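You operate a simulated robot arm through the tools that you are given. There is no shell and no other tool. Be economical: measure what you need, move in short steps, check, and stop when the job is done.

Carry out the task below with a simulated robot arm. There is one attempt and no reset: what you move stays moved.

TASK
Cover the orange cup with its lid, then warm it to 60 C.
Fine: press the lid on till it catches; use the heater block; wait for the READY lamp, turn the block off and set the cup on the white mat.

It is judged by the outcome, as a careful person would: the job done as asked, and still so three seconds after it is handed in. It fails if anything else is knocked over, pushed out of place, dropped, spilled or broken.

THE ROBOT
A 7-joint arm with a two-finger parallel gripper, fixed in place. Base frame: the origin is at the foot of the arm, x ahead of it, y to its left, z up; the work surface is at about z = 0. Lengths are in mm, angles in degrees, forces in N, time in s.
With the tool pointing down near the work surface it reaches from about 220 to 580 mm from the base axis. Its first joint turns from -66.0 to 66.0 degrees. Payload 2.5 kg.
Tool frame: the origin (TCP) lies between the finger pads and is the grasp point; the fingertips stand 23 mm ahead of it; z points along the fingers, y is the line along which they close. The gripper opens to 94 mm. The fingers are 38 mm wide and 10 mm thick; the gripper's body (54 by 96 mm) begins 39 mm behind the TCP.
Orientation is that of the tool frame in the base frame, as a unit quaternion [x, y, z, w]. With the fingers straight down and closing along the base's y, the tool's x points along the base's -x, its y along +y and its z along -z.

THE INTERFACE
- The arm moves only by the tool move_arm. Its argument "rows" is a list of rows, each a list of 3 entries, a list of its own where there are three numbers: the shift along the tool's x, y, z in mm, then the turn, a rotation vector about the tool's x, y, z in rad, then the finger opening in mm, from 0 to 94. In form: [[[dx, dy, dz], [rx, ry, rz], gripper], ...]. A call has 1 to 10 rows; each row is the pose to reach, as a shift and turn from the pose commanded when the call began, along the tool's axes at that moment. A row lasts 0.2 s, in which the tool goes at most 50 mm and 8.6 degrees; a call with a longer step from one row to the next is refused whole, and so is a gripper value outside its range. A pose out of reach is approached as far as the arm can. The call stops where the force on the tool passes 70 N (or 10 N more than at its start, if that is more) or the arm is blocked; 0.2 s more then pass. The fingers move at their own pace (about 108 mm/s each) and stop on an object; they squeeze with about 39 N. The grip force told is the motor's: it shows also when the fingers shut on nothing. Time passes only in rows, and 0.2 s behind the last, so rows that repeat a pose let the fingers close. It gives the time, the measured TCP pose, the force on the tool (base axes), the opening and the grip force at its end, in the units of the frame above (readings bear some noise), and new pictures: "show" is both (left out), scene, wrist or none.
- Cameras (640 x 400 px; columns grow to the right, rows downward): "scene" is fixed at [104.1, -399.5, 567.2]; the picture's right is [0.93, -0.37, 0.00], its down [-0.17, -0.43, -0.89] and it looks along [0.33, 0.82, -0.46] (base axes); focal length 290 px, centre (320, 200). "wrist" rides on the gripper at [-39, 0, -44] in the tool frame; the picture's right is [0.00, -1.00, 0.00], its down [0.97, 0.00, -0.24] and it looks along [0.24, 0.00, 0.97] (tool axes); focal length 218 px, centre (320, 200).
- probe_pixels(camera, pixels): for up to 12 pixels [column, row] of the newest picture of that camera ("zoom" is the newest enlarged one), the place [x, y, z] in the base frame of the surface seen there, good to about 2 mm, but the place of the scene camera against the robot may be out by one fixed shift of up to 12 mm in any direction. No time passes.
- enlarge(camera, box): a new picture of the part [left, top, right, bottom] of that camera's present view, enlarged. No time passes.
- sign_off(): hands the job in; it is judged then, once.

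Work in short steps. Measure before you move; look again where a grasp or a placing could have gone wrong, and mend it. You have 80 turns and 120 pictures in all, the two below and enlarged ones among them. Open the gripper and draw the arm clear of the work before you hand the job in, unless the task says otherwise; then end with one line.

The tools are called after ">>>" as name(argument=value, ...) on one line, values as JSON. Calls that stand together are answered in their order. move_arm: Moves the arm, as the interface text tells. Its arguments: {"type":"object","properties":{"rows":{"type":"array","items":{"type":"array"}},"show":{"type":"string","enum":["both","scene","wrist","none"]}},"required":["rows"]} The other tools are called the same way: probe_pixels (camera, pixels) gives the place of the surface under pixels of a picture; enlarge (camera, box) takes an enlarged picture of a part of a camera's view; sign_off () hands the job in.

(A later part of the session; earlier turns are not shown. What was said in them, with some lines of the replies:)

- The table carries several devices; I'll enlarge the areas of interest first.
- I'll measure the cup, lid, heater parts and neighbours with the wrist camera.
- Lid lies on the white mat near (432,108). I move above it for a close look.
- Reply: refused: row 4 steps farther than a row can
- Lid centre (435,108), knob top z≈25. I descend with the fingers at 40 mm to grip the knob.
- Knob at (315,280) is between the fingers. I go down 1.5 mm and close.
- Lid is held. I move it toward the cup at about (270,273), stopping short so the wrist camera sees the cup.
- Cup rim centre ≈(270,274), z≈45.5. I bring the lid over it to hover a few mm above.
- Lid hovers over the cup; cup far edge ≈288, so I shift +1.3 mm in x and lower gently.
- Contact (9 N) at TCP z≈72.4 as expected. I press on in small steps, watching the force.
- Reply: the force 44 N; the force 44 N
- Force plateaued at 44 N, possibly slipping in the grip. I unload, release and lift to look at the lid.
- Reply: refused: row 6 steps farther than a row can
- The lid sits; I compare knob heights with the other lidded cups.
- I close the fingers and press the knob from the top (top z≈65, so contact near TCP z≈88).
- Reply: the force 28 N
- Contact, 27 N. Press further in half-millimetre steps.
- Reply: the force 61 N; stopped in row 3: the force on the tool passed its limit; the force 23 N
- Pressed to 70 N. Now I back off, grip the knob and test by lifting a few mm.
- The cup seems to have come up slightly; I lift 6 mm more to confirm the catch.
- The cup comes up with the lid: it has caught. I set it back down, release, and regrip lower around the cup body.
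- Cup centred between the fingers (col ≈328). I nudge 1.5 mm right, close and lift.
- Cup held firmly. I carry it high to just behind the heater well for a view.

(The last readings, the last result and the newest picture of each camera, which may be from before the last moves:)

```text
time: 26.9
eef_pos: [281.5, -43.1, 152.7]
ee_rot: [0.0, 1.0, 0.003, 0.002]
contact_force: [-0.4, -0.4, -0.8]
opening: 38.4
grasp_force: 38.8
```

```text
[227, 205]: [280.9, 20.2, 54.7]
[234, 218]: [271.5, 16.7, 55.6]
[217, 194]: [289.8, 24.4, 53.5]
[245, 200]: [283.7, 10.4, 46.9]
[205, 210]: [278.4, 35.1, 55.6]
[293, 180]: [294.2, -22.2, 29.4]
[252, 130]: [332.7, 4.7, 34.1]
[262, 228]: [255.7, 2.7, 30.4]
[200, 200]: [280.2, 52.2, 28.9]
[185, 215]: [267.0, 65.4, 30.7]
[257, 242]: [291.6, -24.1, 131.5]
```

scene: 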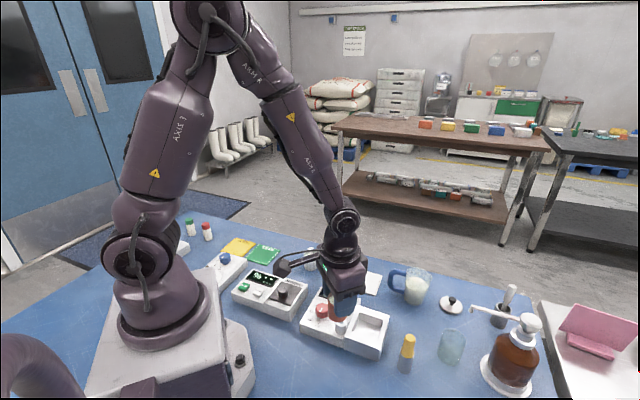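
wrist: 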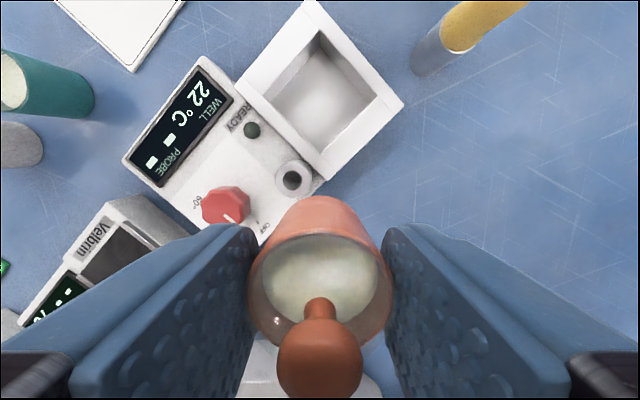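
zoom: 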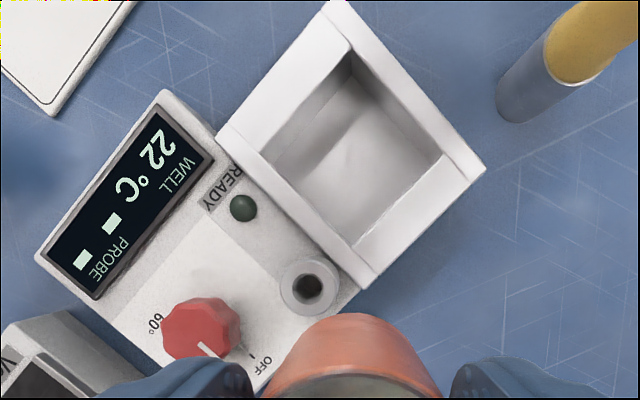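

Well centre ≈(354,-44), inner side ~54 mm, floor z≈15, rim z≈40. I move over it and lower to just above the floor.

>>> move_arm(rows=[[[-40, 0, 0], [0, 0, 0], 20], [[-71.5, 0, 0], [0, 0, 0], 20], [[-71.5, 0, 25], [0, 0, 0], 20], [[-71.5, 0, 50], [0, 0, 0], 20], [[-71.5, 0, 50], [0, 0, 0], 20]])

>>> enlarge(camera="scene", box=[290, 250, 420, 370])

```text
time: 28.1
eef_pos: [354.7, -43.1, 106.3]
ee_rot: [0.0, 1.0, 0.003, 0.003]
contact_force: [0.0, 0.2, -0.3]
opening: 38.6
grasp_force: 39.0
```

scene: 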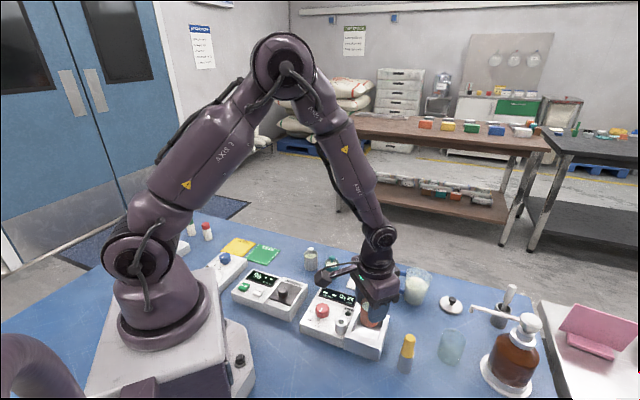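
wrist: 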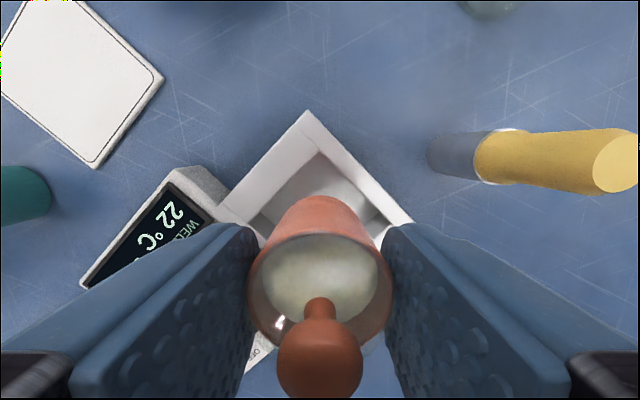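

```text
3.33 times, centred on (355, 310) of scene
```

zoom: 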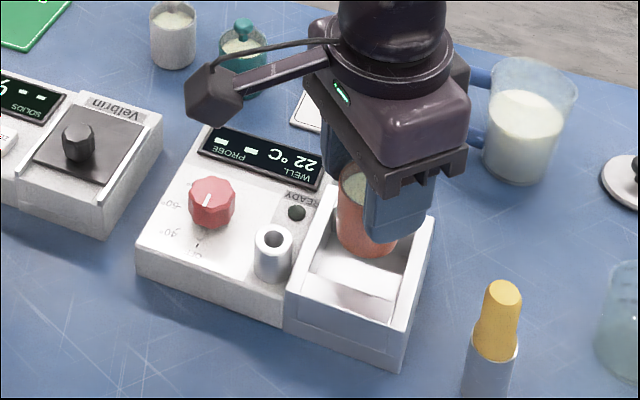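

Aligned over the well; lowering, with the last millimetres slow.

>>> move_arm(rows=[[[0, 1, 20], [0, 0, 0], 20], [[0, 1, 34], [0, 0, 0], 20], [[0, 1, 37], [0, 0, 0], 20], [[0, 1, 38.5], [0, 0, 0], 20], [[0, 1, 39.5], [0, 0, 0], 20], [[0, 1, 39.5], [0, 0, 0], 20]])

>>> enlarge(camera="scene", box=[290, 250, 420, 370])

```text
time: 29.5
eef_pos: [355.9, -42.7, 64.9]
ee_rot: [0.001, 1.0, 0.002, 0.003]
contact_force: [-8.6, -3.8, 38.2]
opening: 38.4
grasp_force: 39.3
```

scene: 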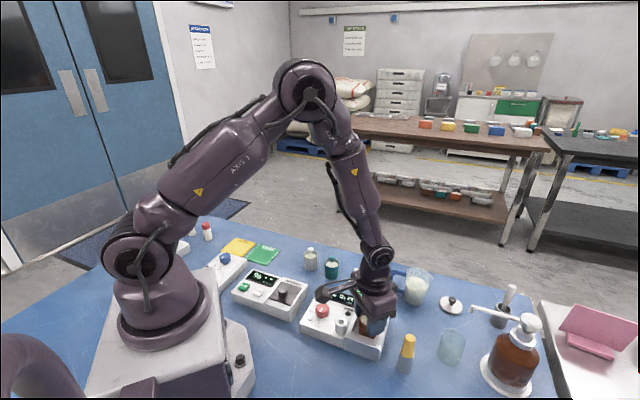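
wrist: 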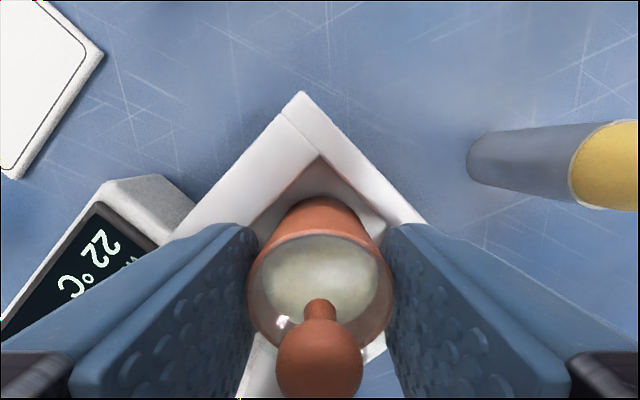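

```text
3.33 times, centred on (355, 310) of scene
```

zoom: 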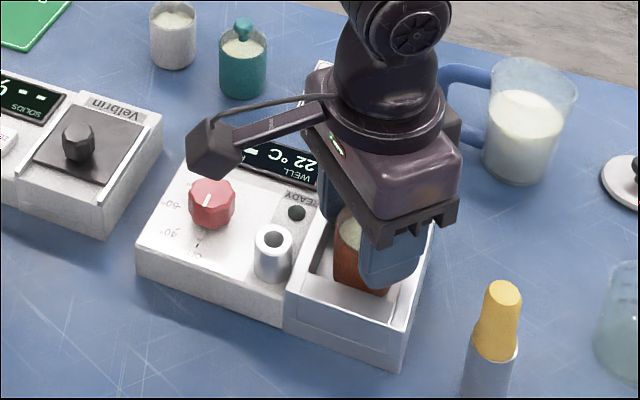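

Floor contact at TCP z≈65 (38 N). I unload, open, and rise.

>>> move_arm(rows=[[[0, 0, -1], [0, 0, 0], 20], [[0, 0, -1], [0, 0, 0], 50], [[0, 0, -1], [0, 0, 0], 52], [[0, 0, -10], [0, 0, 0], 52], [[0, 0, -45], [0, 0, 0], 52], [[0, 0, -85], [0, 0, 0], 52], [[40, 0, -85], [0, 0, 0], 52], [[75, 0, -85], [0, 0, 0], 52], [[75, 0, -85], [0, 0, 0], 52]])

>>> enlarge(camera="scene", box=[290, 250, 420, 370])

>>> enlarge(camera="wrist", box=[100, 0, 420, 250])

```text
time: 31.5
eef_pos: [280.1, -43.6, 148.8]
ee_rot: [0.0, 1.0, 0.003, 0.003]
contact_force: [-0.1, 0.3, 0.6]
opening: 51.9
grasp_force: 0.1
```

scene: 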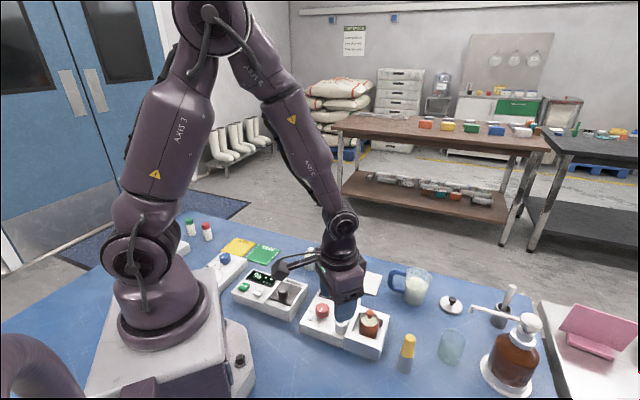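
wrist: 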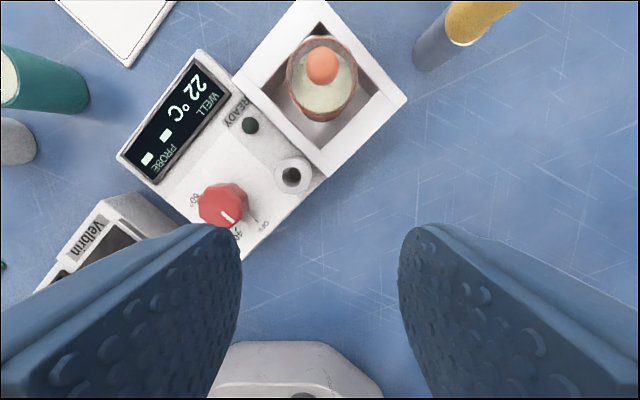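

```text
3.33 times, centred on (355, 310) of scene
```

zoom: 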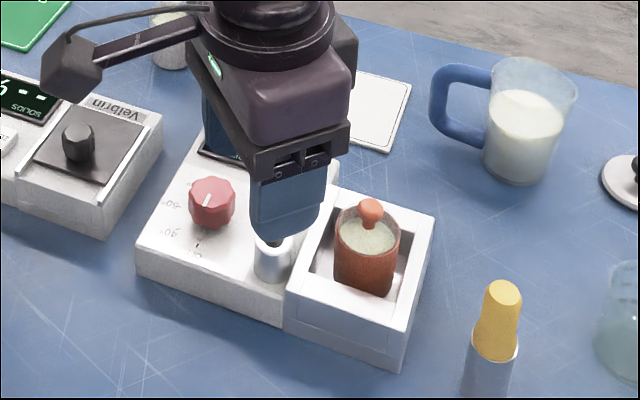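

```text
1.60 times, centred on (260, 125) of wrist
```

zoom: 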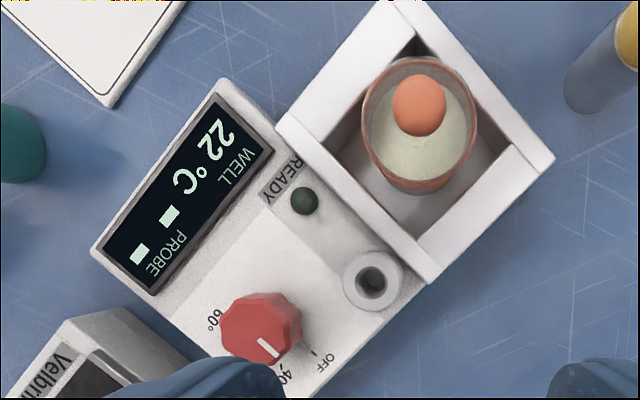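

Cup stands in the well. Now a close look at the dial at about (281,20).

>>> move_arm(rows=[[[25, 32, 0], [0, 0, 0], 52], [[48, 64, 0], [0, 0, 0], 52], [[48, 64, 0], [0, 0, 0], 52]], show="wrist")

>>> enlarge(camera="wrist", box=[230, 90, 430, 220])

```text
time: 32.3
eef_pos: [231.3, 21.5, 150.9]
ee_rot: [0.0, 1.0, 0.003, 0.003]
contact_force: [0.1, 1.0, 0.3]
opening: 52.1
grasp_force: 0.1
```

wrist: 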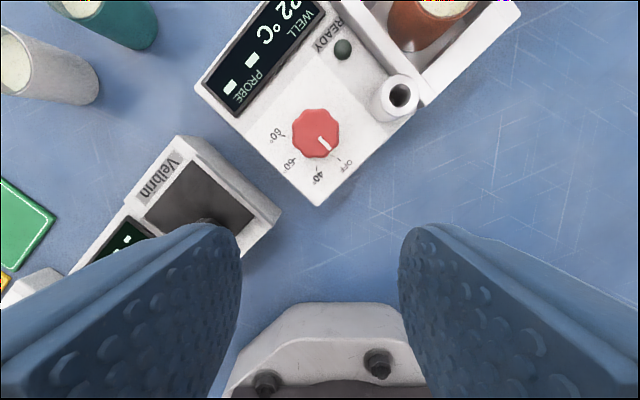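

```text
3.08 times, centred on (330, 155) of wrist
```

zoom: 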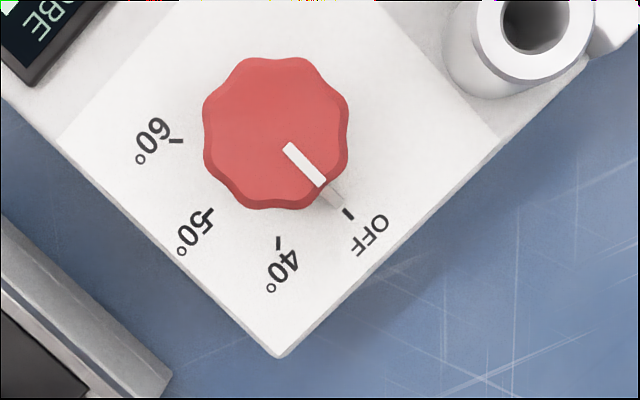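

Dial points at OFF; ticks 40/50/60 lie clockwise (seen from above) at about 45° each, 135° to 60°. I measure the knob and the nearby socket.

>>> probe_pixels(camera="wrist", pixels=[[316, 130], [294, 130], [338, 130], [316, 110], [316, 152], [306, 125], [398, 80], [398, 110], [380, 100], [417, 96], [343, 49], [346, 165]])

>>> probe_pixels(camera="zoom", pixels=[[348, 213], [278, 243], [211, 211], [176, 140], [490, 60], [580, 60], [530, 75], [275, 130], [210, 130], [345, 130], [275, 65], [275, 200]])

```text
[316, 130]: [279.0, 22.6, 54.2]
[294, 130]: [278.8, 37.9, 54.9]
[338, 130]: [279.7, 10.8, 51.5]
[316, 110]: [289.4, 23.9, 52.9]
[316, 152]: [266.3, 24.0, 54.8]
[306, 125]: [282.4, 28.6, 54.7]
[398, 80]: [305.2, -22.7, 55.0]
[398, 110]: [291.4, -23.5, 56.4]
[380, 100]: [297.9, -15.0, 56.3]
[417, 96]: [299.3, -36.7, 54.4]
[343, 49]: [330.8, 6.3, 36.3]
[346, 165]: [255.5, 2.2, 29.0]
```

```text
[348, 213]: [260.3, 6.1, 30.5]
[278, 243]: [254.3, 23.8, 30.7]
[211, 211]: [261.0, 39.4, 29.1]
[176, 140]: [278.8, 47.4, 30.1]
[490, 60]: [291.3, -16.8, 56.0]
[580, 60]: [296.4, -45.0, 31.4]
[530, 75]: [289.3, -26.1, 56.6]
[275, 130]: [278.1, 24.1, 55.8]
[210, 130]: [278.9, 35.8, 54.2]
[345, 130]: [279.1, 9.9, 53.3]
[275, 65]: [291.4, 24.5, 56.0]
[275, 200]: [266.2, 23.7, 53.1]
```

Dial centre ≈(279,23.7), Ø≈28, top z≈55; socket is clear of the finger sweep. I hover over it and turn the tool −67° first.

>>> move_arm(rows=[[[-24, 1, 0], [0, 0, -0.146], 44], [[-48, 2, 0], [0, 0, -0.292], 44], [[-48, 2, 10], [0, 0, -0.438], 44], [[-48, 2, 20], [0, 0, -0.584], 44], [[-48, 2, 30], [0, 0, -0.73], 44], [[-48, 2, 40], [0, 0, -0.876], 44], [[-48, 2, 40], [0, 0, -1.022], 44], [[-48, 2, 40], [0, 0, -1.168], 44], [[-48, 2, 40], [0, 0, -1.168], 44]])

```text
time: 34.3
eef_pos: [279.5, 23.7, 109.3]
ee_rot: [-0.552, 0.834, 0.0, 0.002]
contact_force: [-0.5, -0.1, 0.2]
opening: 44.3
grasp_force: 0.0
```

scene: 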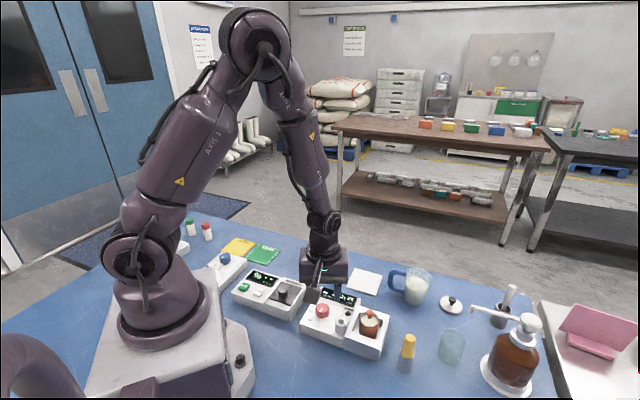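
wrist: 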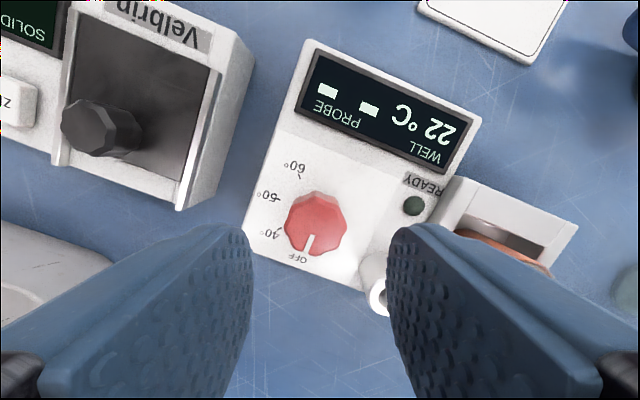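

Tool is aligned over the knob (col 316). I lower to TCP z≈61 and close on it.

>>> move_arm(rows=[[[0, 0, 20], [0, 0, 0], 42], [[0, 0, 40], [0, 0, 0], 42], [[0, 0, 48], [0, 0, 0], 42], [[0, 0, 48], [0, 0, 0], 42]])

>>> enlarge(camera="scene", box=[270, 250, 400, 360])

```text
time: 35.3
eef_pos: [280.5, 23.7, 61.6]
ee_rot: [-0.551, 0.834, 0.001, 0.004]
contact_force: [0.0, -0.4, -0.5]
opening: 41.8
grasp_force: 0.1
```

scene: 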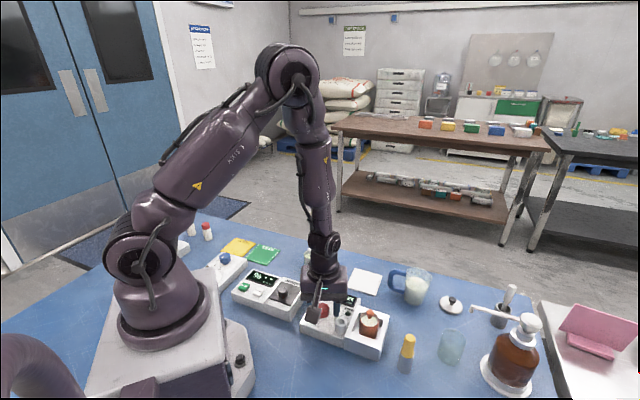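
wrist: 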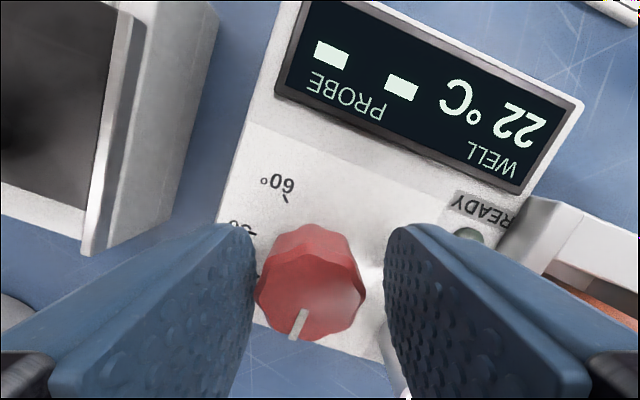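

```text
3.64 times, centred on (335, 305) of scene
```

zoom: 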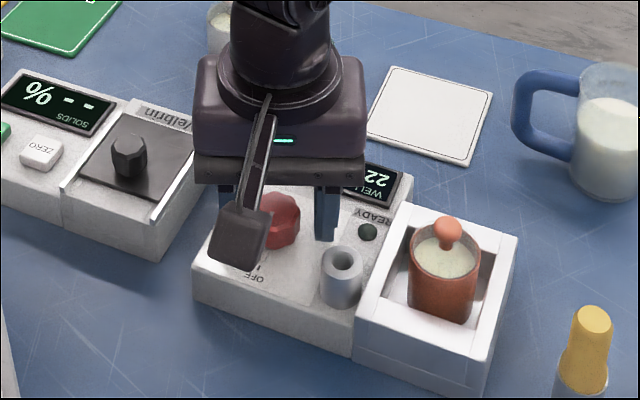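

>>> probe_pixels(camera="wrist", pixels=[[312, 240], [312, 255], [312, 285], [312, 310], [312, 330], [265, 285], [358, 285], [302, 320]])

```text
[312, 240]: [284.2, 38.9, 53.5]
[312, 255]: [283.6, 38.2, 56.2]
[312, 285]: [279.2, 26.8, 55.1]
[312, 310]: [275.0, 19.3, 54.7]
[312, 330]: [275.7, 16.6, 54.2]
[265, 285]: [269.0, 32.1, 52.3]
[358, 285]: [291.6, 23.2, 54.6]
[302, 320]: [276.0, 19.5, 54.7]
```

Knob is ~2 mm toward tool +y; I correct, close on it.

>>> move_arm(rows=[[[-1, 2, 0], [0, 0, 0], 42], [[-1, 2, 0], [0, 0, 0], 20], [[-1, 2, 0], [0, 0, 0], 20], [[-1, 2, 0], [0, 0, 0], 20]], show="wrist")

```text
time: 36.3
eef_pos: [278.6, 25.4, 61.0]
ee_rot: [-0.551, 0.834, 0.001, 0.003]
contact_force: [-3.7, 2.2, -0.4]
opening: 29.7
grasp_force: 45.2
```

wrist: 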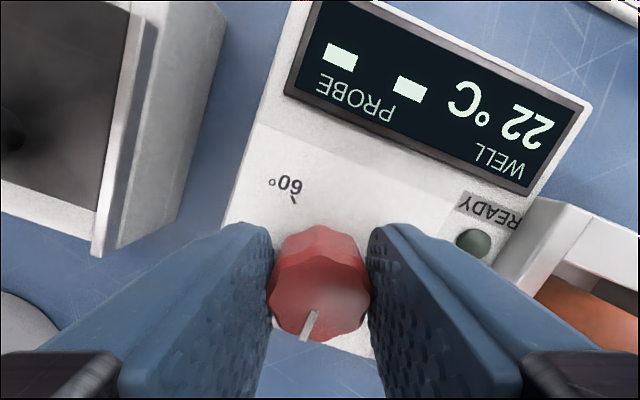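

Gripped (29.7 mm). I turn clockwise 84° in this call.

>>> move_arm(rows=[[[0, 0.7, 0], [0, 0, 0.14], 20], [[0, 0.7, 0], [0, 0, 0.28], 20], [[0, 0.7, 0], [0, 0, 0.42], 20], [[0, 0.7, 0], [0, 0, 0.56], 20], [[0, 0.7, 0], [0, 0, 0.7], 20], [[0, 0.7, 0], [0, 0, 0.84], 20], [[0, 0.7, 0], [0, 0, 0.98], 20], [[0, 0.7, 0], [0, 0, 1.12], 20], [[0, 0.7, 0], [0, 0, 1.26], 20], [[0, 0.7, 0], [0, 0, 1.4], 20]], show="wrist")

```text
time: 38.5
eef_pos: [279.3, 23.9, 60.8]
ee_rot: [0.119, 0.993, 0.002, 0.004]
contact_force: [10.8, -21.3, 10.7]
opening: 29.6
grasp_force: 44.9
```

wrist: 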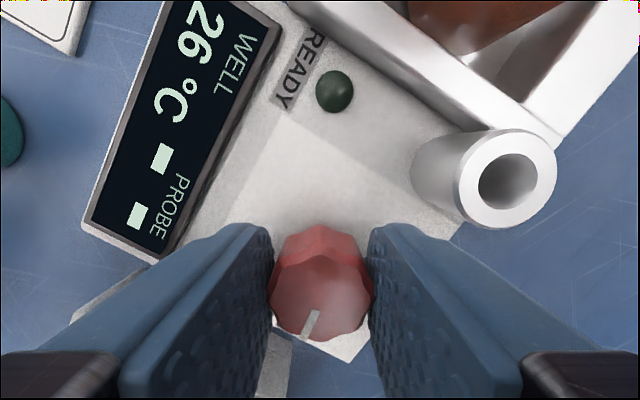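

Working: well reads 26 °C. Side load −21 N in y, so I ease the tool 1.5 mm and turn the remaining 55°.

>>> move_arm(rows=[[[0, -1.5, 0], [0, 0, 0.0], 20], [[0, -1.5, 0], [0, 0, 0.14], 20], [[0, -1.5, 0], [0, 0, 0.28], 20], [[0, -1.5, 0], [0, 0, 0.42], 20], [[0, -1.5, 0], [0, 0, 0.56], 20], [[0, -1.5, 0], [0, 0, 0.7], 20], [[0, -1.5, 0], [0, 0, 0.84], 20], [[0, -1.5, 0], [0, 0, 0.95], 20], [[0, -1.5, 0], [0, 0, 0.95], 20]], show="wrist")

```text
time: 40.5
eef_pos: [278.5, 23.6, 61.3]
ee_rot: [0.559, 0.829, 0.003, 0.004]
contact_force: [13.7, -18.5, 17.3]
opening: 29.6
grasp_force: 44.9
```

wrist: 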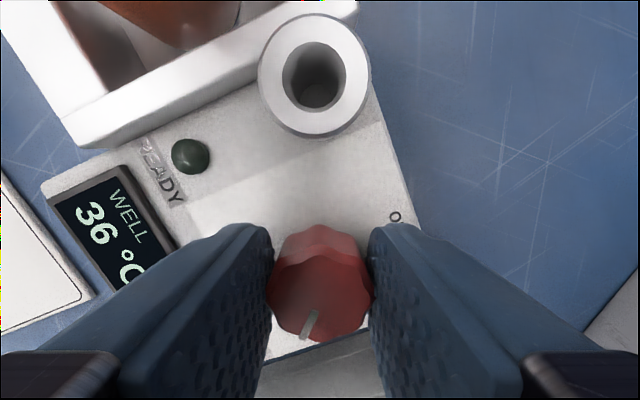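

Turned 135°. I release and rise to check the pointer.

>>> move_arm(rows=[[[0, 0, 0], [0, 0, 0], 42], [[0, 0, 0], [0, 0, 0], 42], [[0, 0, -30], [0, 0, 0], 42], [[0, 0, -70], [0, 0, 0], 42], [[0, 0, -80], [0, 0, 0], 42]], show="wrist")

>>> enlarge(camera="wrist", box=[220, 130, 420, 330])

```text
time: 41.7
eef_pos: [276.4, 25.0, 142.6]
ee_rot: [0.557, 0.83, 0.003, 0.0]
contact_force: [0.2, -1.6, -0.4]
opening: 41.8
grasp_force: 0.0
```

wrist: 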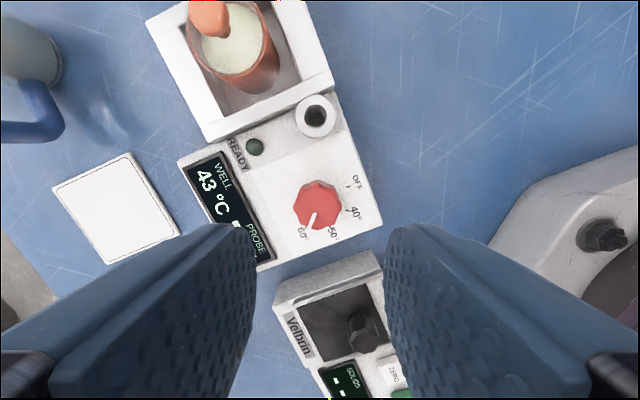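

```text
2.00 times, centred on (320, 230) of wrist
```

zoom: 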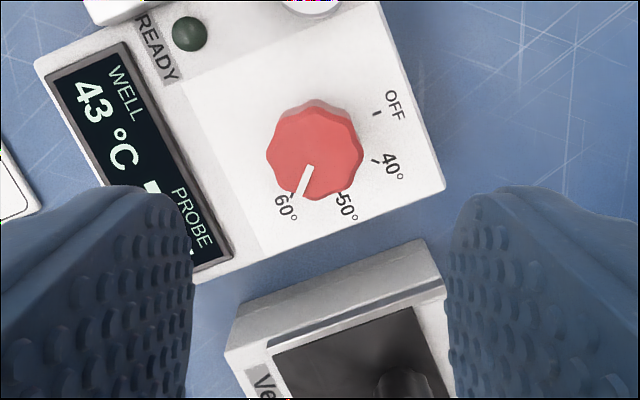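

Pointer is at 60°, well 43 °C and rising. I wait for the READY lamp.

>>> move_arm(rows=[[[0, 0, 0], [0, 0, 0], 42], [[0, 0, 0], [0, 0, 0], 42], [[0, 0, 0], [0, 0, 0], 42], [[0, 0, 0], [0, 0, 0], 42], [[0, 0, 0], [0, 0, 0], 42], [[0, 0, 0], [0, 0, 0], 42], [[0, 0, 0], [0, 0, 0], 42], [[0, 0, 0], [0, 0, 0], 42], [[0, 0, 0], [0, 0, 0], 42], [[0, 0, 0], [0, 0, 0], 42]], show="none")

>>> move_arm(rows=[[[0, 0, 0], [0, 0, 0], 42], [[0, 0, 0], [0, 0, 0], 42], [[0, 0, 0], [0, 0, 0], 42], [[0, 0, 0], [0, 0, 0], 42], [[0, 0, 0], [0, 0, 0], 42], [[0, 0, 0], [0, 0, 0], 42], [[0, 0, 0], [0, 0, 0], 42], [[0, 0, 0], [0, 0, 0], 42], [[0, 0, 0], [0, 0, 0], 42], [[0, 0, 0], [0, 0, 0], 42]], show="wrist")

```text
time: 43.9
eef_pos: [276.4, 25.6, 142.5]
ee_rot: [0.557, 0.831, 0.004, 0.001]
contact_force: [-0.5, -0.6, 0.0]
opening: 42.0
grasp_force: 0.0
```

```text
time: 46.1
eef_pos: [276.2, 25.3, 143.2]
ee_rot: [0.557, 0.83, 0.004, 0.001]
contact_force: [0.3, -0.4, 0.5]
opening: 42.1
grasp_force: 0.0
```

wrist: 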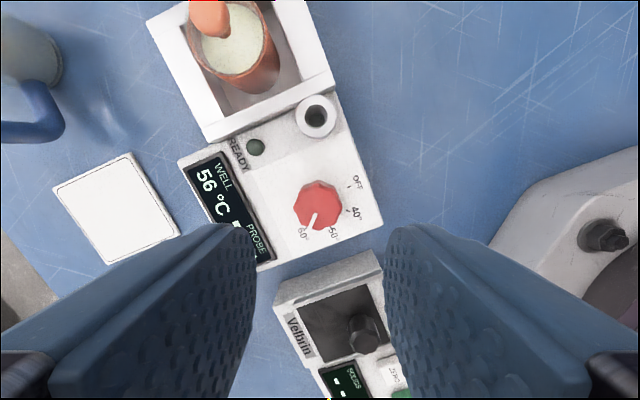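

56 °C; lamp still dark. Waiting more.

>>> move_arm(rows=[[[0, 0, 0], [0, 0, 0], 42], [[0, 0, 0], [0, 0, 0], 42], [[0, 0, 0], [0, 0, 0], 42], [[0, 0, 0], [0, 0, 0], 42], [[0, 0, 0], [0, 0, 0], 42], [[0, 0, 0], [0, 0, 0], 42], [[0, 0, 0], [0, 0, 0], 42], [[0, 0, 0], [0, 0, 0], 42], [[0, 0, 0], [0, 0, 0], 42], [[0, 0, 0], [0, 0, 0], 42]], show="none")

>>> move_arm(rows=[[[0, 0, 0], [0, 0, 0], 42], [[0, 0, 0], [0, 0, 0], 42], [[0, 0, 0], [0, 0, 0], 42], [[0, 0, 0], [0, 0, 0], 42], [[0, 0, 0], [0, 0, 0], 42], [[0, 0, 0], [0, 0, 0], 42], [[0, 0, 0], [0, 0, 0], 42], [[0, 0, 0], [0, 0, 0], 42]], show="wrist")

```text
time: 48.3
eef_pos: [275.9, 24.0, 141.9]
ee_rot: [0.557, 0.831, 0.004, 0.001]
contact_force: [-0.3, -0.2, 0.3]
opening: 42.1
grasp_force: 0.0
```

```text
time: 50.1
eef_pos: [275.7, 25.8, 142.2]
ee_rot: [0.557, 0.831, 0.004, 0.001]
contact_force: [0.7, -0.2, -0.4]
opening: 42.0
grasp_force: 0.0
```

wrist: 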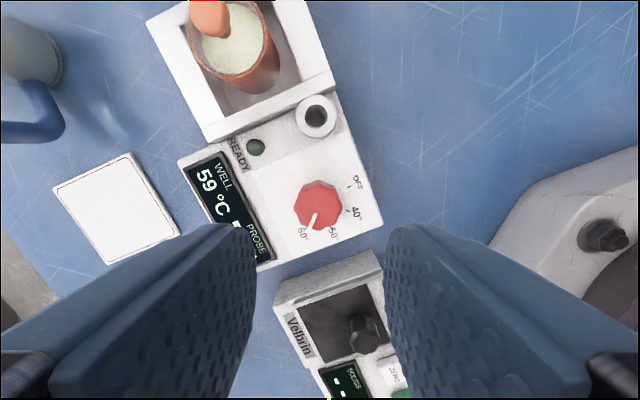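

>>> move_arm(rows=[[[0, 0, 0], [0, 0, 0], 42], [[0, 0, 0], [0, 0, 0], 42], [[0, 0, 0], [0, 0, 0], 42], [[0, 0, 0], [0, 0, 0], 42], [[0, 0, 0], [0, 0, 0], 42], [[0, 0, 0], [0, 0, 0], 42], [[0, 0, 0], [0, 0, 0], 42], [[0, 0, 0], [0, 0, 0], 42], [[0, 0, 0], [0, 0, 0], 42], [[0, 0, 0], [0, 0, 0], 42]], show="none")

>>> move_arm(rows=[[[0, 0, 0], [0, 0, 0], 42], [[0, 0, 0], [0, 0, 0], 42], [[0, 0, 0], [0, 0, 0], 42], [[0, 0, 0], [0, 0, 0], 42], [[0, 0, 0], [0, 0, 0], 42], [[0, 0, 0], [0, 0, 0], 42], [[0, 0, 0], [0, 0, 0], 42], [[0, 0, 0], [0, 0, 0], 42], [[0, 0, 0], [0, 0, 0], 42], [[0, 0, 0], [0, 0, 0], 42]], show="wrist")

```text
time: 52.3
eef_pos: [275.9, 24.1, 142.2]
ee_rot: [0.557, 0.831, 0.004, 0.001]
contact_force: [0.1, -0.5, -0.4]
opening: 42.1
grasp_force: 0.1
```

```text
time: 54.5
eef_pos: [275.9, 25.2, 142.0]
ee_rot: [0.557, 0.831, 0.004, 0.0]
contact_force: [0.7, 0.0, 0.5]
opening: 42.1
grasp_force: 0.1
```

wrist: 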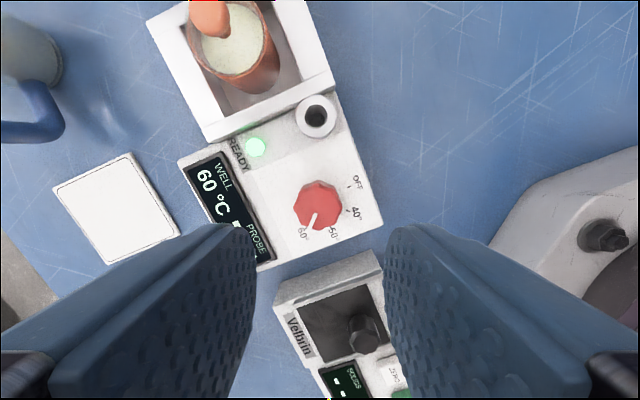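

READY is lit at 60 °C. I descend on the knob again with a small centering correction and grip.

>>> move_arm(rows=[[[-2.3, 2.3, 35], [0, 0, 0], 42], [[-2.3, 2.3, 65], [0, 0, 0], 42], [[-2.3, 2.3, 81], [0, 0, 0], 42], [[-2.3, 2.3, 81], [0, 0, 0], 20], [[-2.3, 2.3, 81], [0, 0, 0], 20], [[-2.3, 2.3, 81], [0, 0, 0], 20]], show="wrist")

```text
time: 55.9
eef_pos: [279.3, 23.3, 61.7]
ee_rot: [0.558, 0.83, 0.001, -0.002]
contact_force: [-18.4, -13.0, 17.0]
opening: 29.5
grasp_force: 44.7
```

wrist: 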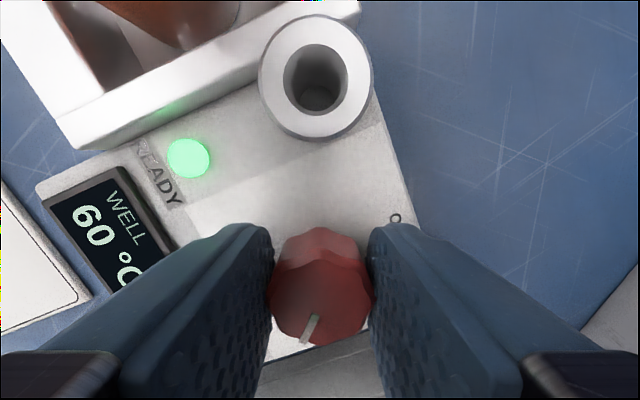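

Gripped; I ease off 1.5 mm and turn counter-clockwise back toward OFF.

>>> move_arm(rows=[[[0, -1.5, 0], [0, 0, -0.12], 20], [[0, -1.5, 0], [0, 0, -0.26], 20], [[0, -1.5, 0], [0, 0, -0.4], 20], [[0, -1.5, 0], [0, 0, -0.54], 20], [[0, -1.5, 0], [0, 0, -0.68], 20], [[0, -1.5, 0], [0, 0, -0.82], 20], [[0, -1.5, 0], [0, 0, -0.96], 20], [[0, -1.5, 0], [0, 0, -1.1], 20], [[0, -1.5, 0], [0, 0, -1.24], 20], [[0, -1.5, 0], [0, 0, -1.38], 20]], show="none")

>>> move_arm(rows=[[[0, 0, 0], [0, 0, -0.14], 20], [[0, 0, 0], [0, 0, -0.28], 20], [[0, 0, 0], [0, 0, -0.42], 20], [[0, 0, 0], [0, 0, -0.56], 20], [[0, 0, 0], [0, 0, -0.7], 20], [[0, 0, 0], [0, 0, -0.84], 20], [[0, 0, 0], [0, 0, -0.98], 20], [[0, 0, 0], [0, 0, -0.98], 20]], show="wrist")

```text
time: 58.1
eef_pos: [279.5, 24.3, 60.4]
ee_rot: [-0.102, 0.995, 0.004, 0.003]
contact_force: [-5.8, 28.9, 23.0]
opening: 29.5
grasp_force: 44.8
```

```text
time: 59.9
eef_pos: [277.6, 26.7, 61.5]
ee_rot: [-0.558, 0.83, 0.003, 0.004]
contact_force: [-17.7, 36.9, 51.0]
opening: 29.6
grasp_force: 45.4
```

wrist: 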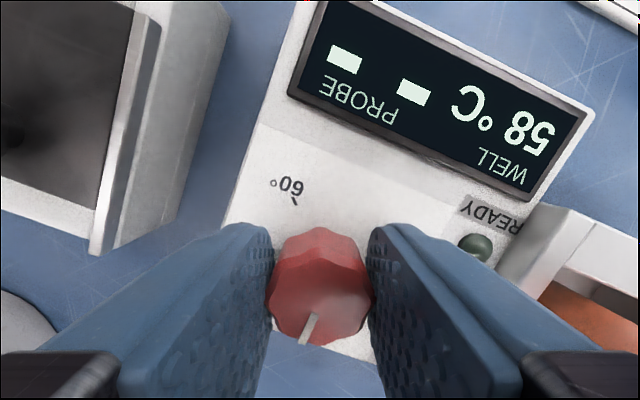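

Lamp off, cooling (58 °C). I release, rise, and check the pointer.

>>> move_arm(rows=[[[0, 0, -0.5], [0, 0, 0], 42], [[0, 0, -0.5], [0, 0, 0], 42], [[0, 0, -30], [0, 0, 0], 42], [[0, 0, -70], [0, 0, 0], 42], [[0, 0, -85], [0, 0, 0], 42]])

>>> enlarge(camera="wrist", box=[220, 100, 420, 300])

```text
time: 61.1
eef_pos: [279.1, 20.8, 145.8]
ee_rot: [-0.555, 0.832, 0.0, 0.003]
contact_force: [0.0, 0.0, -0.5]
opening: 42.1
grasp_force: 0.1
```

scene: 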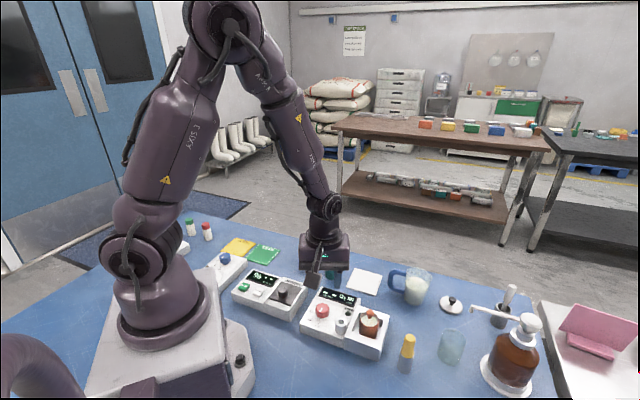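
wrist: 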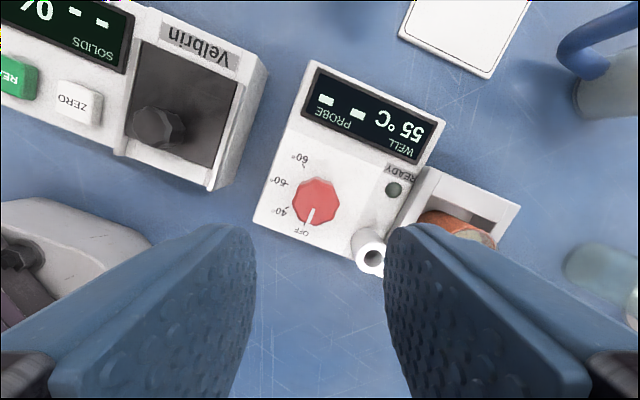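

```text
2.00 times, centred on (320, 200) of wrist
```

zoom: 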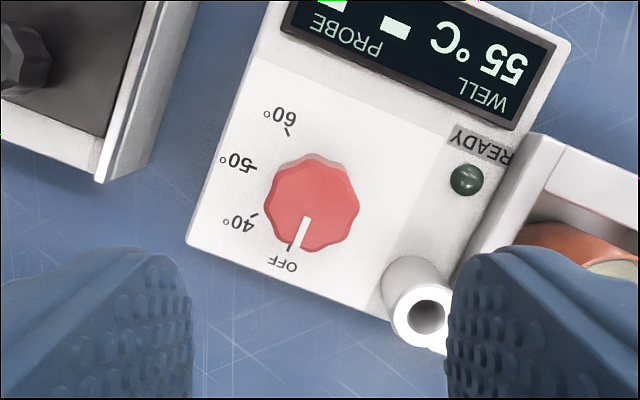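

OFF confirmed. I move above the cup while turning the tool back to yaw 0.

>>> move_arm(rows=[[[4, -12, 0], [0, 0, 0.147], 60], [[8, -24, 0], [0, 0, 0.294], 60], [[12, -36, 0], [0, 0, 0.441], 60], [[16, -48, 0], [0, 0, 0.588], 60], [[20, -60, 0], [0, 0, 0.735], 60], [[24, -72, 0], [0, 0, 0.882], 60], [[28, -84, 0], [0, 0, 1.029], 60], [[30.7, -93.7, 0], [0, 0, 1.175], 60], [[30.7, -93.7, 0], [0, 0, 1.175], 60]])

```text
time: 63.1
eef_pos: [352.0, -42.0, 143.7]
ee_rot: [0.0, 1.0, 0.003, 0.002]
contact_force: [-0.9, -1.1, 0.1]
opening: 60.2
grasp_force: 0.1
```

scene: 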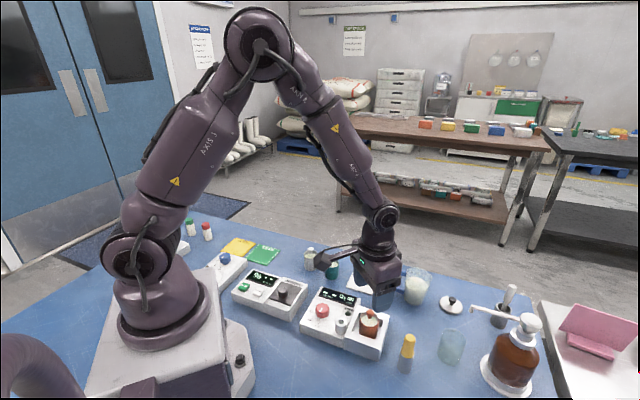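
wrist: 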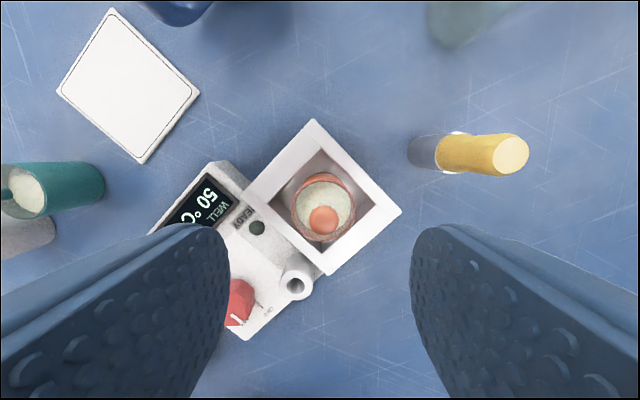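

Cup centre ≈(354.6,-43.5). I centre and descend to grip its upper part above the well rim.

>>> move_arm(rows=[[[-2.5, -1.3, 35], [0, 0, 0], 60], [[-2.5, -1.3, 65], [0, 0, 0], 60], [[-2.5, -1.3, 76], [0, 0, 0], 60], [[-2.5, -1.3, 76], [0, 0, 0], 60]], show="wrist")

```text
time: 64.1
eef_pos: [356.9, -42.9, 66.6]
ee_rot: [-0.001, 1.0, 0.003, 0.003]
contact_force: [0.7, -0.3, -0.1]
opening: 60.0
grasp_force: 0.0
```

wrist: 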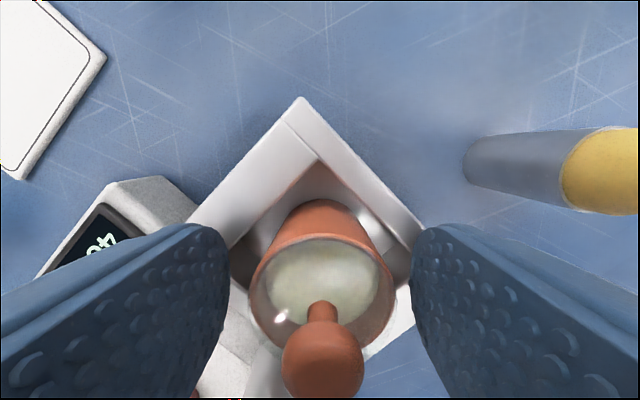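

Cup is centred between the fingers. Close and lift.

>>> move_arm(rows=[[[0, 0, 0], [0, 0, 0], 20], [[0, 0, 0], [0, 0, 0], 20], [[0, 0, 0], [0, 0, 0], 20]], show="none")

>>> move_arm(rows=[[[0, 0, -20], [0, 0, 0], 20], [[0, 0, -50], [0, 0, 0], 20], [[0, 0, -85], [0, 0, 0], 20], [[0, 0, -85], [0, 0, 0], 20]])

```text
time: 64.9
eef_pos: [355.9, -44.2, 68.4]
ee_rot: [-0.002, 1.0, 0.003, 0.003]
contact_force: [-0.8, 0.2, 0.6]
opening: 38.3
grasp_force: 39.5
```

```text
time: 65.9
eef_pos: [355.9, -42.5, 154.4]
ee_rot: [-0.001, 1.0, 0.003, 0.003]
contact_force: [0.0, -0.2, -1.2]
opening: 38.7
grasp_force: 38.9
```

scene: 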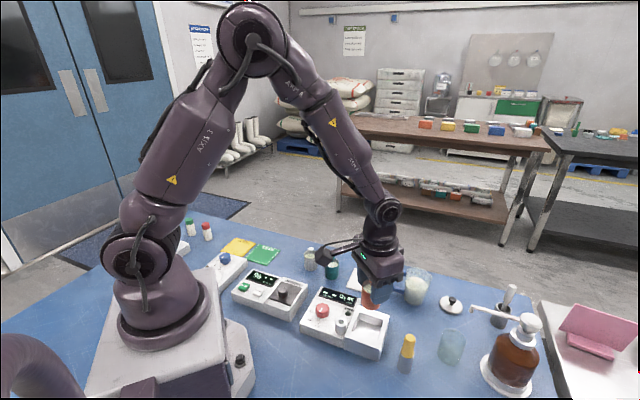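
wrist: 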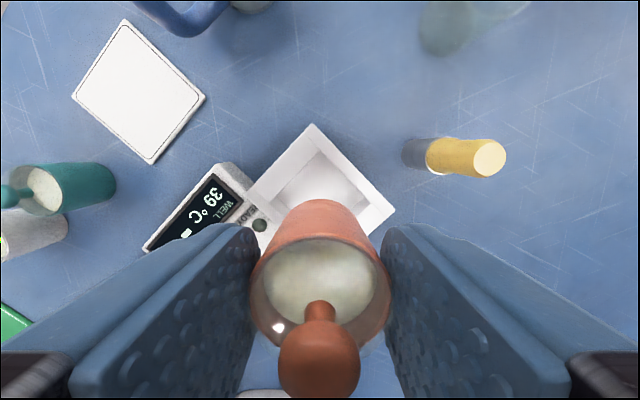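

Held. I carry it to above the mat centre (435,108).

>>> move_arm(rows=[[[0, 45, 0], [0, 0, 0], 20], [[0, 90, 0], [0, 0, 0], 20], [[-20, 130, 0], [0, 0, 0], 20], [[-60, 151, 0], [0, 0, 0], 20], [[-79, 151, 0], [0, 0, 0], 20], [[-79, 151, 30], [0, 0, 0], 20], [[-79, 151, 65], [0, 0, 0], 20], [[-79, 151, 85], [0, 0, 0], 20], [[-79, 151, 85], [0, 0, 0], 20]])

>>> enlarge(camera="scene", box=[310, 230, 430, 310])

```text
time: 67.9
eef_pos: [435.1, 107.3, 71.1]
ee_rot: [-0.002, 1.0, 0.002, 0.003]
contact_force: [-0.4, -0.2, -0.5]
opening: 38.1
grasp_force: 39.0
```

scene: 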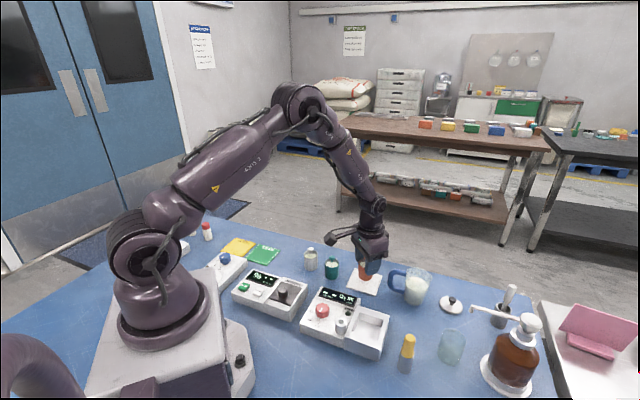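
wrist: 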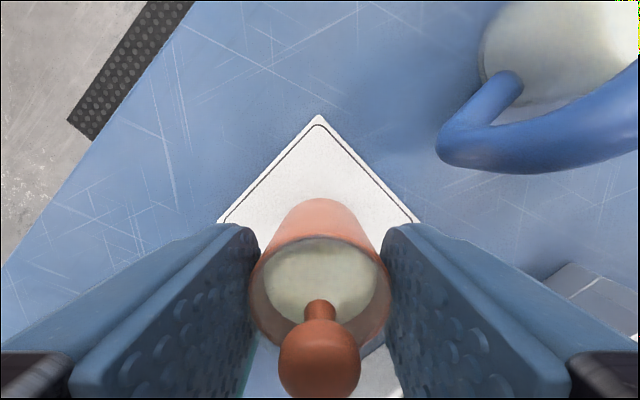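

```text
5.00 times, centred on (370, 270) of scene
```

zoom: 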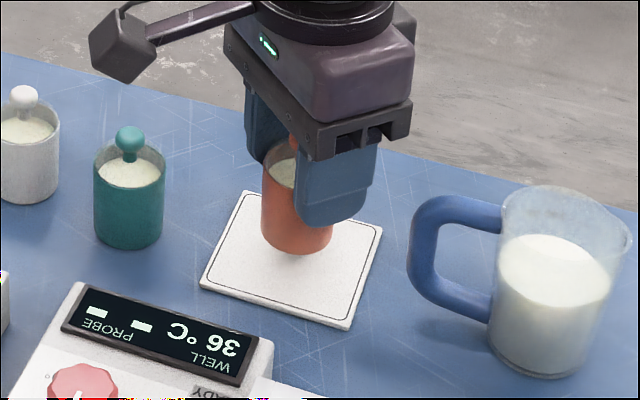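

Over the mat centre; I lower the last ~13 mm slowly.

>>> move_arm(rows=[[[0, 0, 6], [0, 0, 0], 20], [[0, 0, 10], [0, 0, 0], 20], [[0, 0, 12], [0, 0, 0], 20], [[0, 0, 13], [0, 0, 0], 20]], show="none")

```text
time: 68.9
eef_pos: [436.6, 108.1, 57.3]
ee_rot: [-0.002, 1.0, 0.003, 0.003]
contact_force: [-0.3, -0.5, -0.4]
opening: 38.2
grasp_force: 38.8
```

>>> move_arm(rows=[[[0, 0, 0.5], [0, 0, 0], 20], [[0, 0, 1], [0, 0, 0], 20], [[0, 0, 1.5], [0, 0, 0], 20]], show="none")

```text
time: 69.7
eef_pos: [434.9, 108.2, 57.1]
ee_rot: [-0.002, 1.0, 0.003, 0.003]
contact_force: [0.2, -1.0, -1.5]
opening: 38.4
grasp_force: 39.3
```

>>> move_arm(rows=[[[0, 0, 0.5], [0, 0, 0], 20], [[0, 0, 1], [0, 0, 0], 20]], show="none")

```text
time: 70.3
eef_pos: [435.5, 108.2, 55.8]
ee_rot: [-0.002, 1.0, 0.003, 0.002]
contact_force: [-1.4, 0.4, 2.2]
opening: 37.9
grasp_force: 39.1
```

Light contact (2 N). I open and withdraw straight up.

>>> move_arm(rows=[[[0, 0, 0], [0, 0, 0], 50], [[0, 0, 0], [0, 0, 0], 56], [[0, 0, -15], [0, 0, 0], 56], [[0, 0, -50], [0, 0, 0], 56], [[0, 0, -95], [0, 0, 0], 56], [[40, 0, -110], [0, 0, 0], 56], [[80, 0, -130], [0, 0, 0], 56], [[100, 0, -140], [0, 0, 0], 56]])

>>> enlarge(camera="scene", box=[290, 230, 430, 350])

>>> enlarge(camera="wrist", box=[240, 50, 480, 250])

```text
time: 72.1
eef_pos: [331.4, 108.1, 194.6]
ee_rot: [-0.002, 1.0, 0.003, 0.003]
contact_force: [0.2, 0.4, 0.0]
opening: 55.9
grasp_force: 0.1
```

scene: 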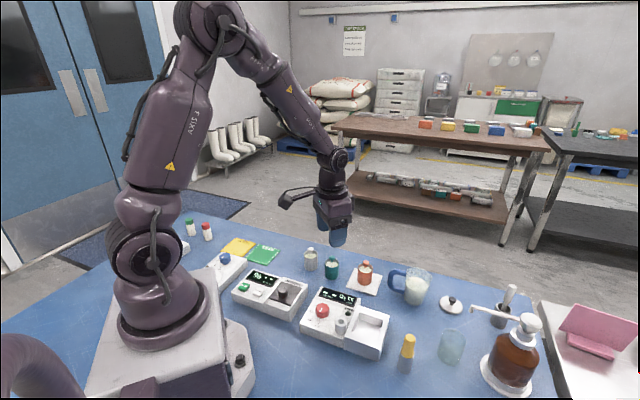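
wrist: 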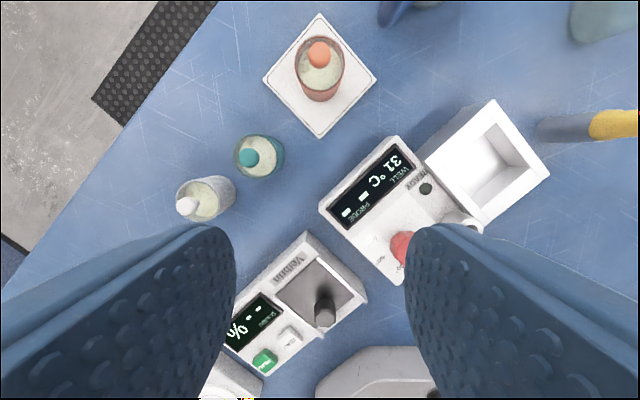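

```text
3.33 times, centred on (360, 290) of scene
```

zoom: 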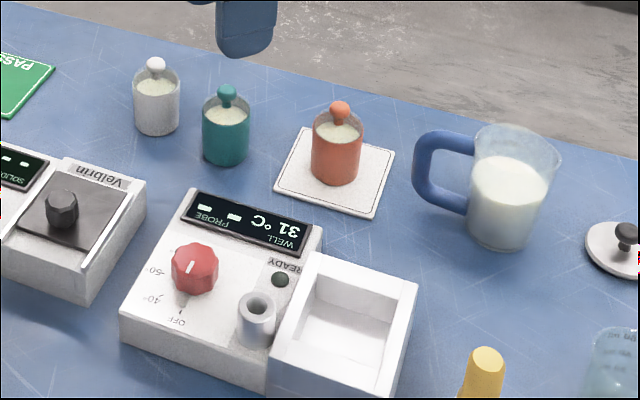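

```text
2.00 times, centred on (360, 150) of wrist
```

zoom: 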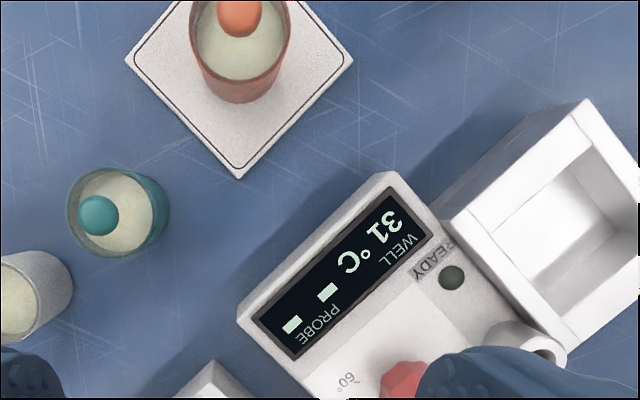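

The cup stands upright on the white mat with its lid on, the dial points at OFF, nothing else has moved, and the arm is clear.

>>> sign_off()

```text
The job is handed in.
```

The orange cup's lid is pressed on and caught. I warmed the cup in the heater block at 60 °C until the READY lamp lit, turned the block off, and set the cup on the white mat.
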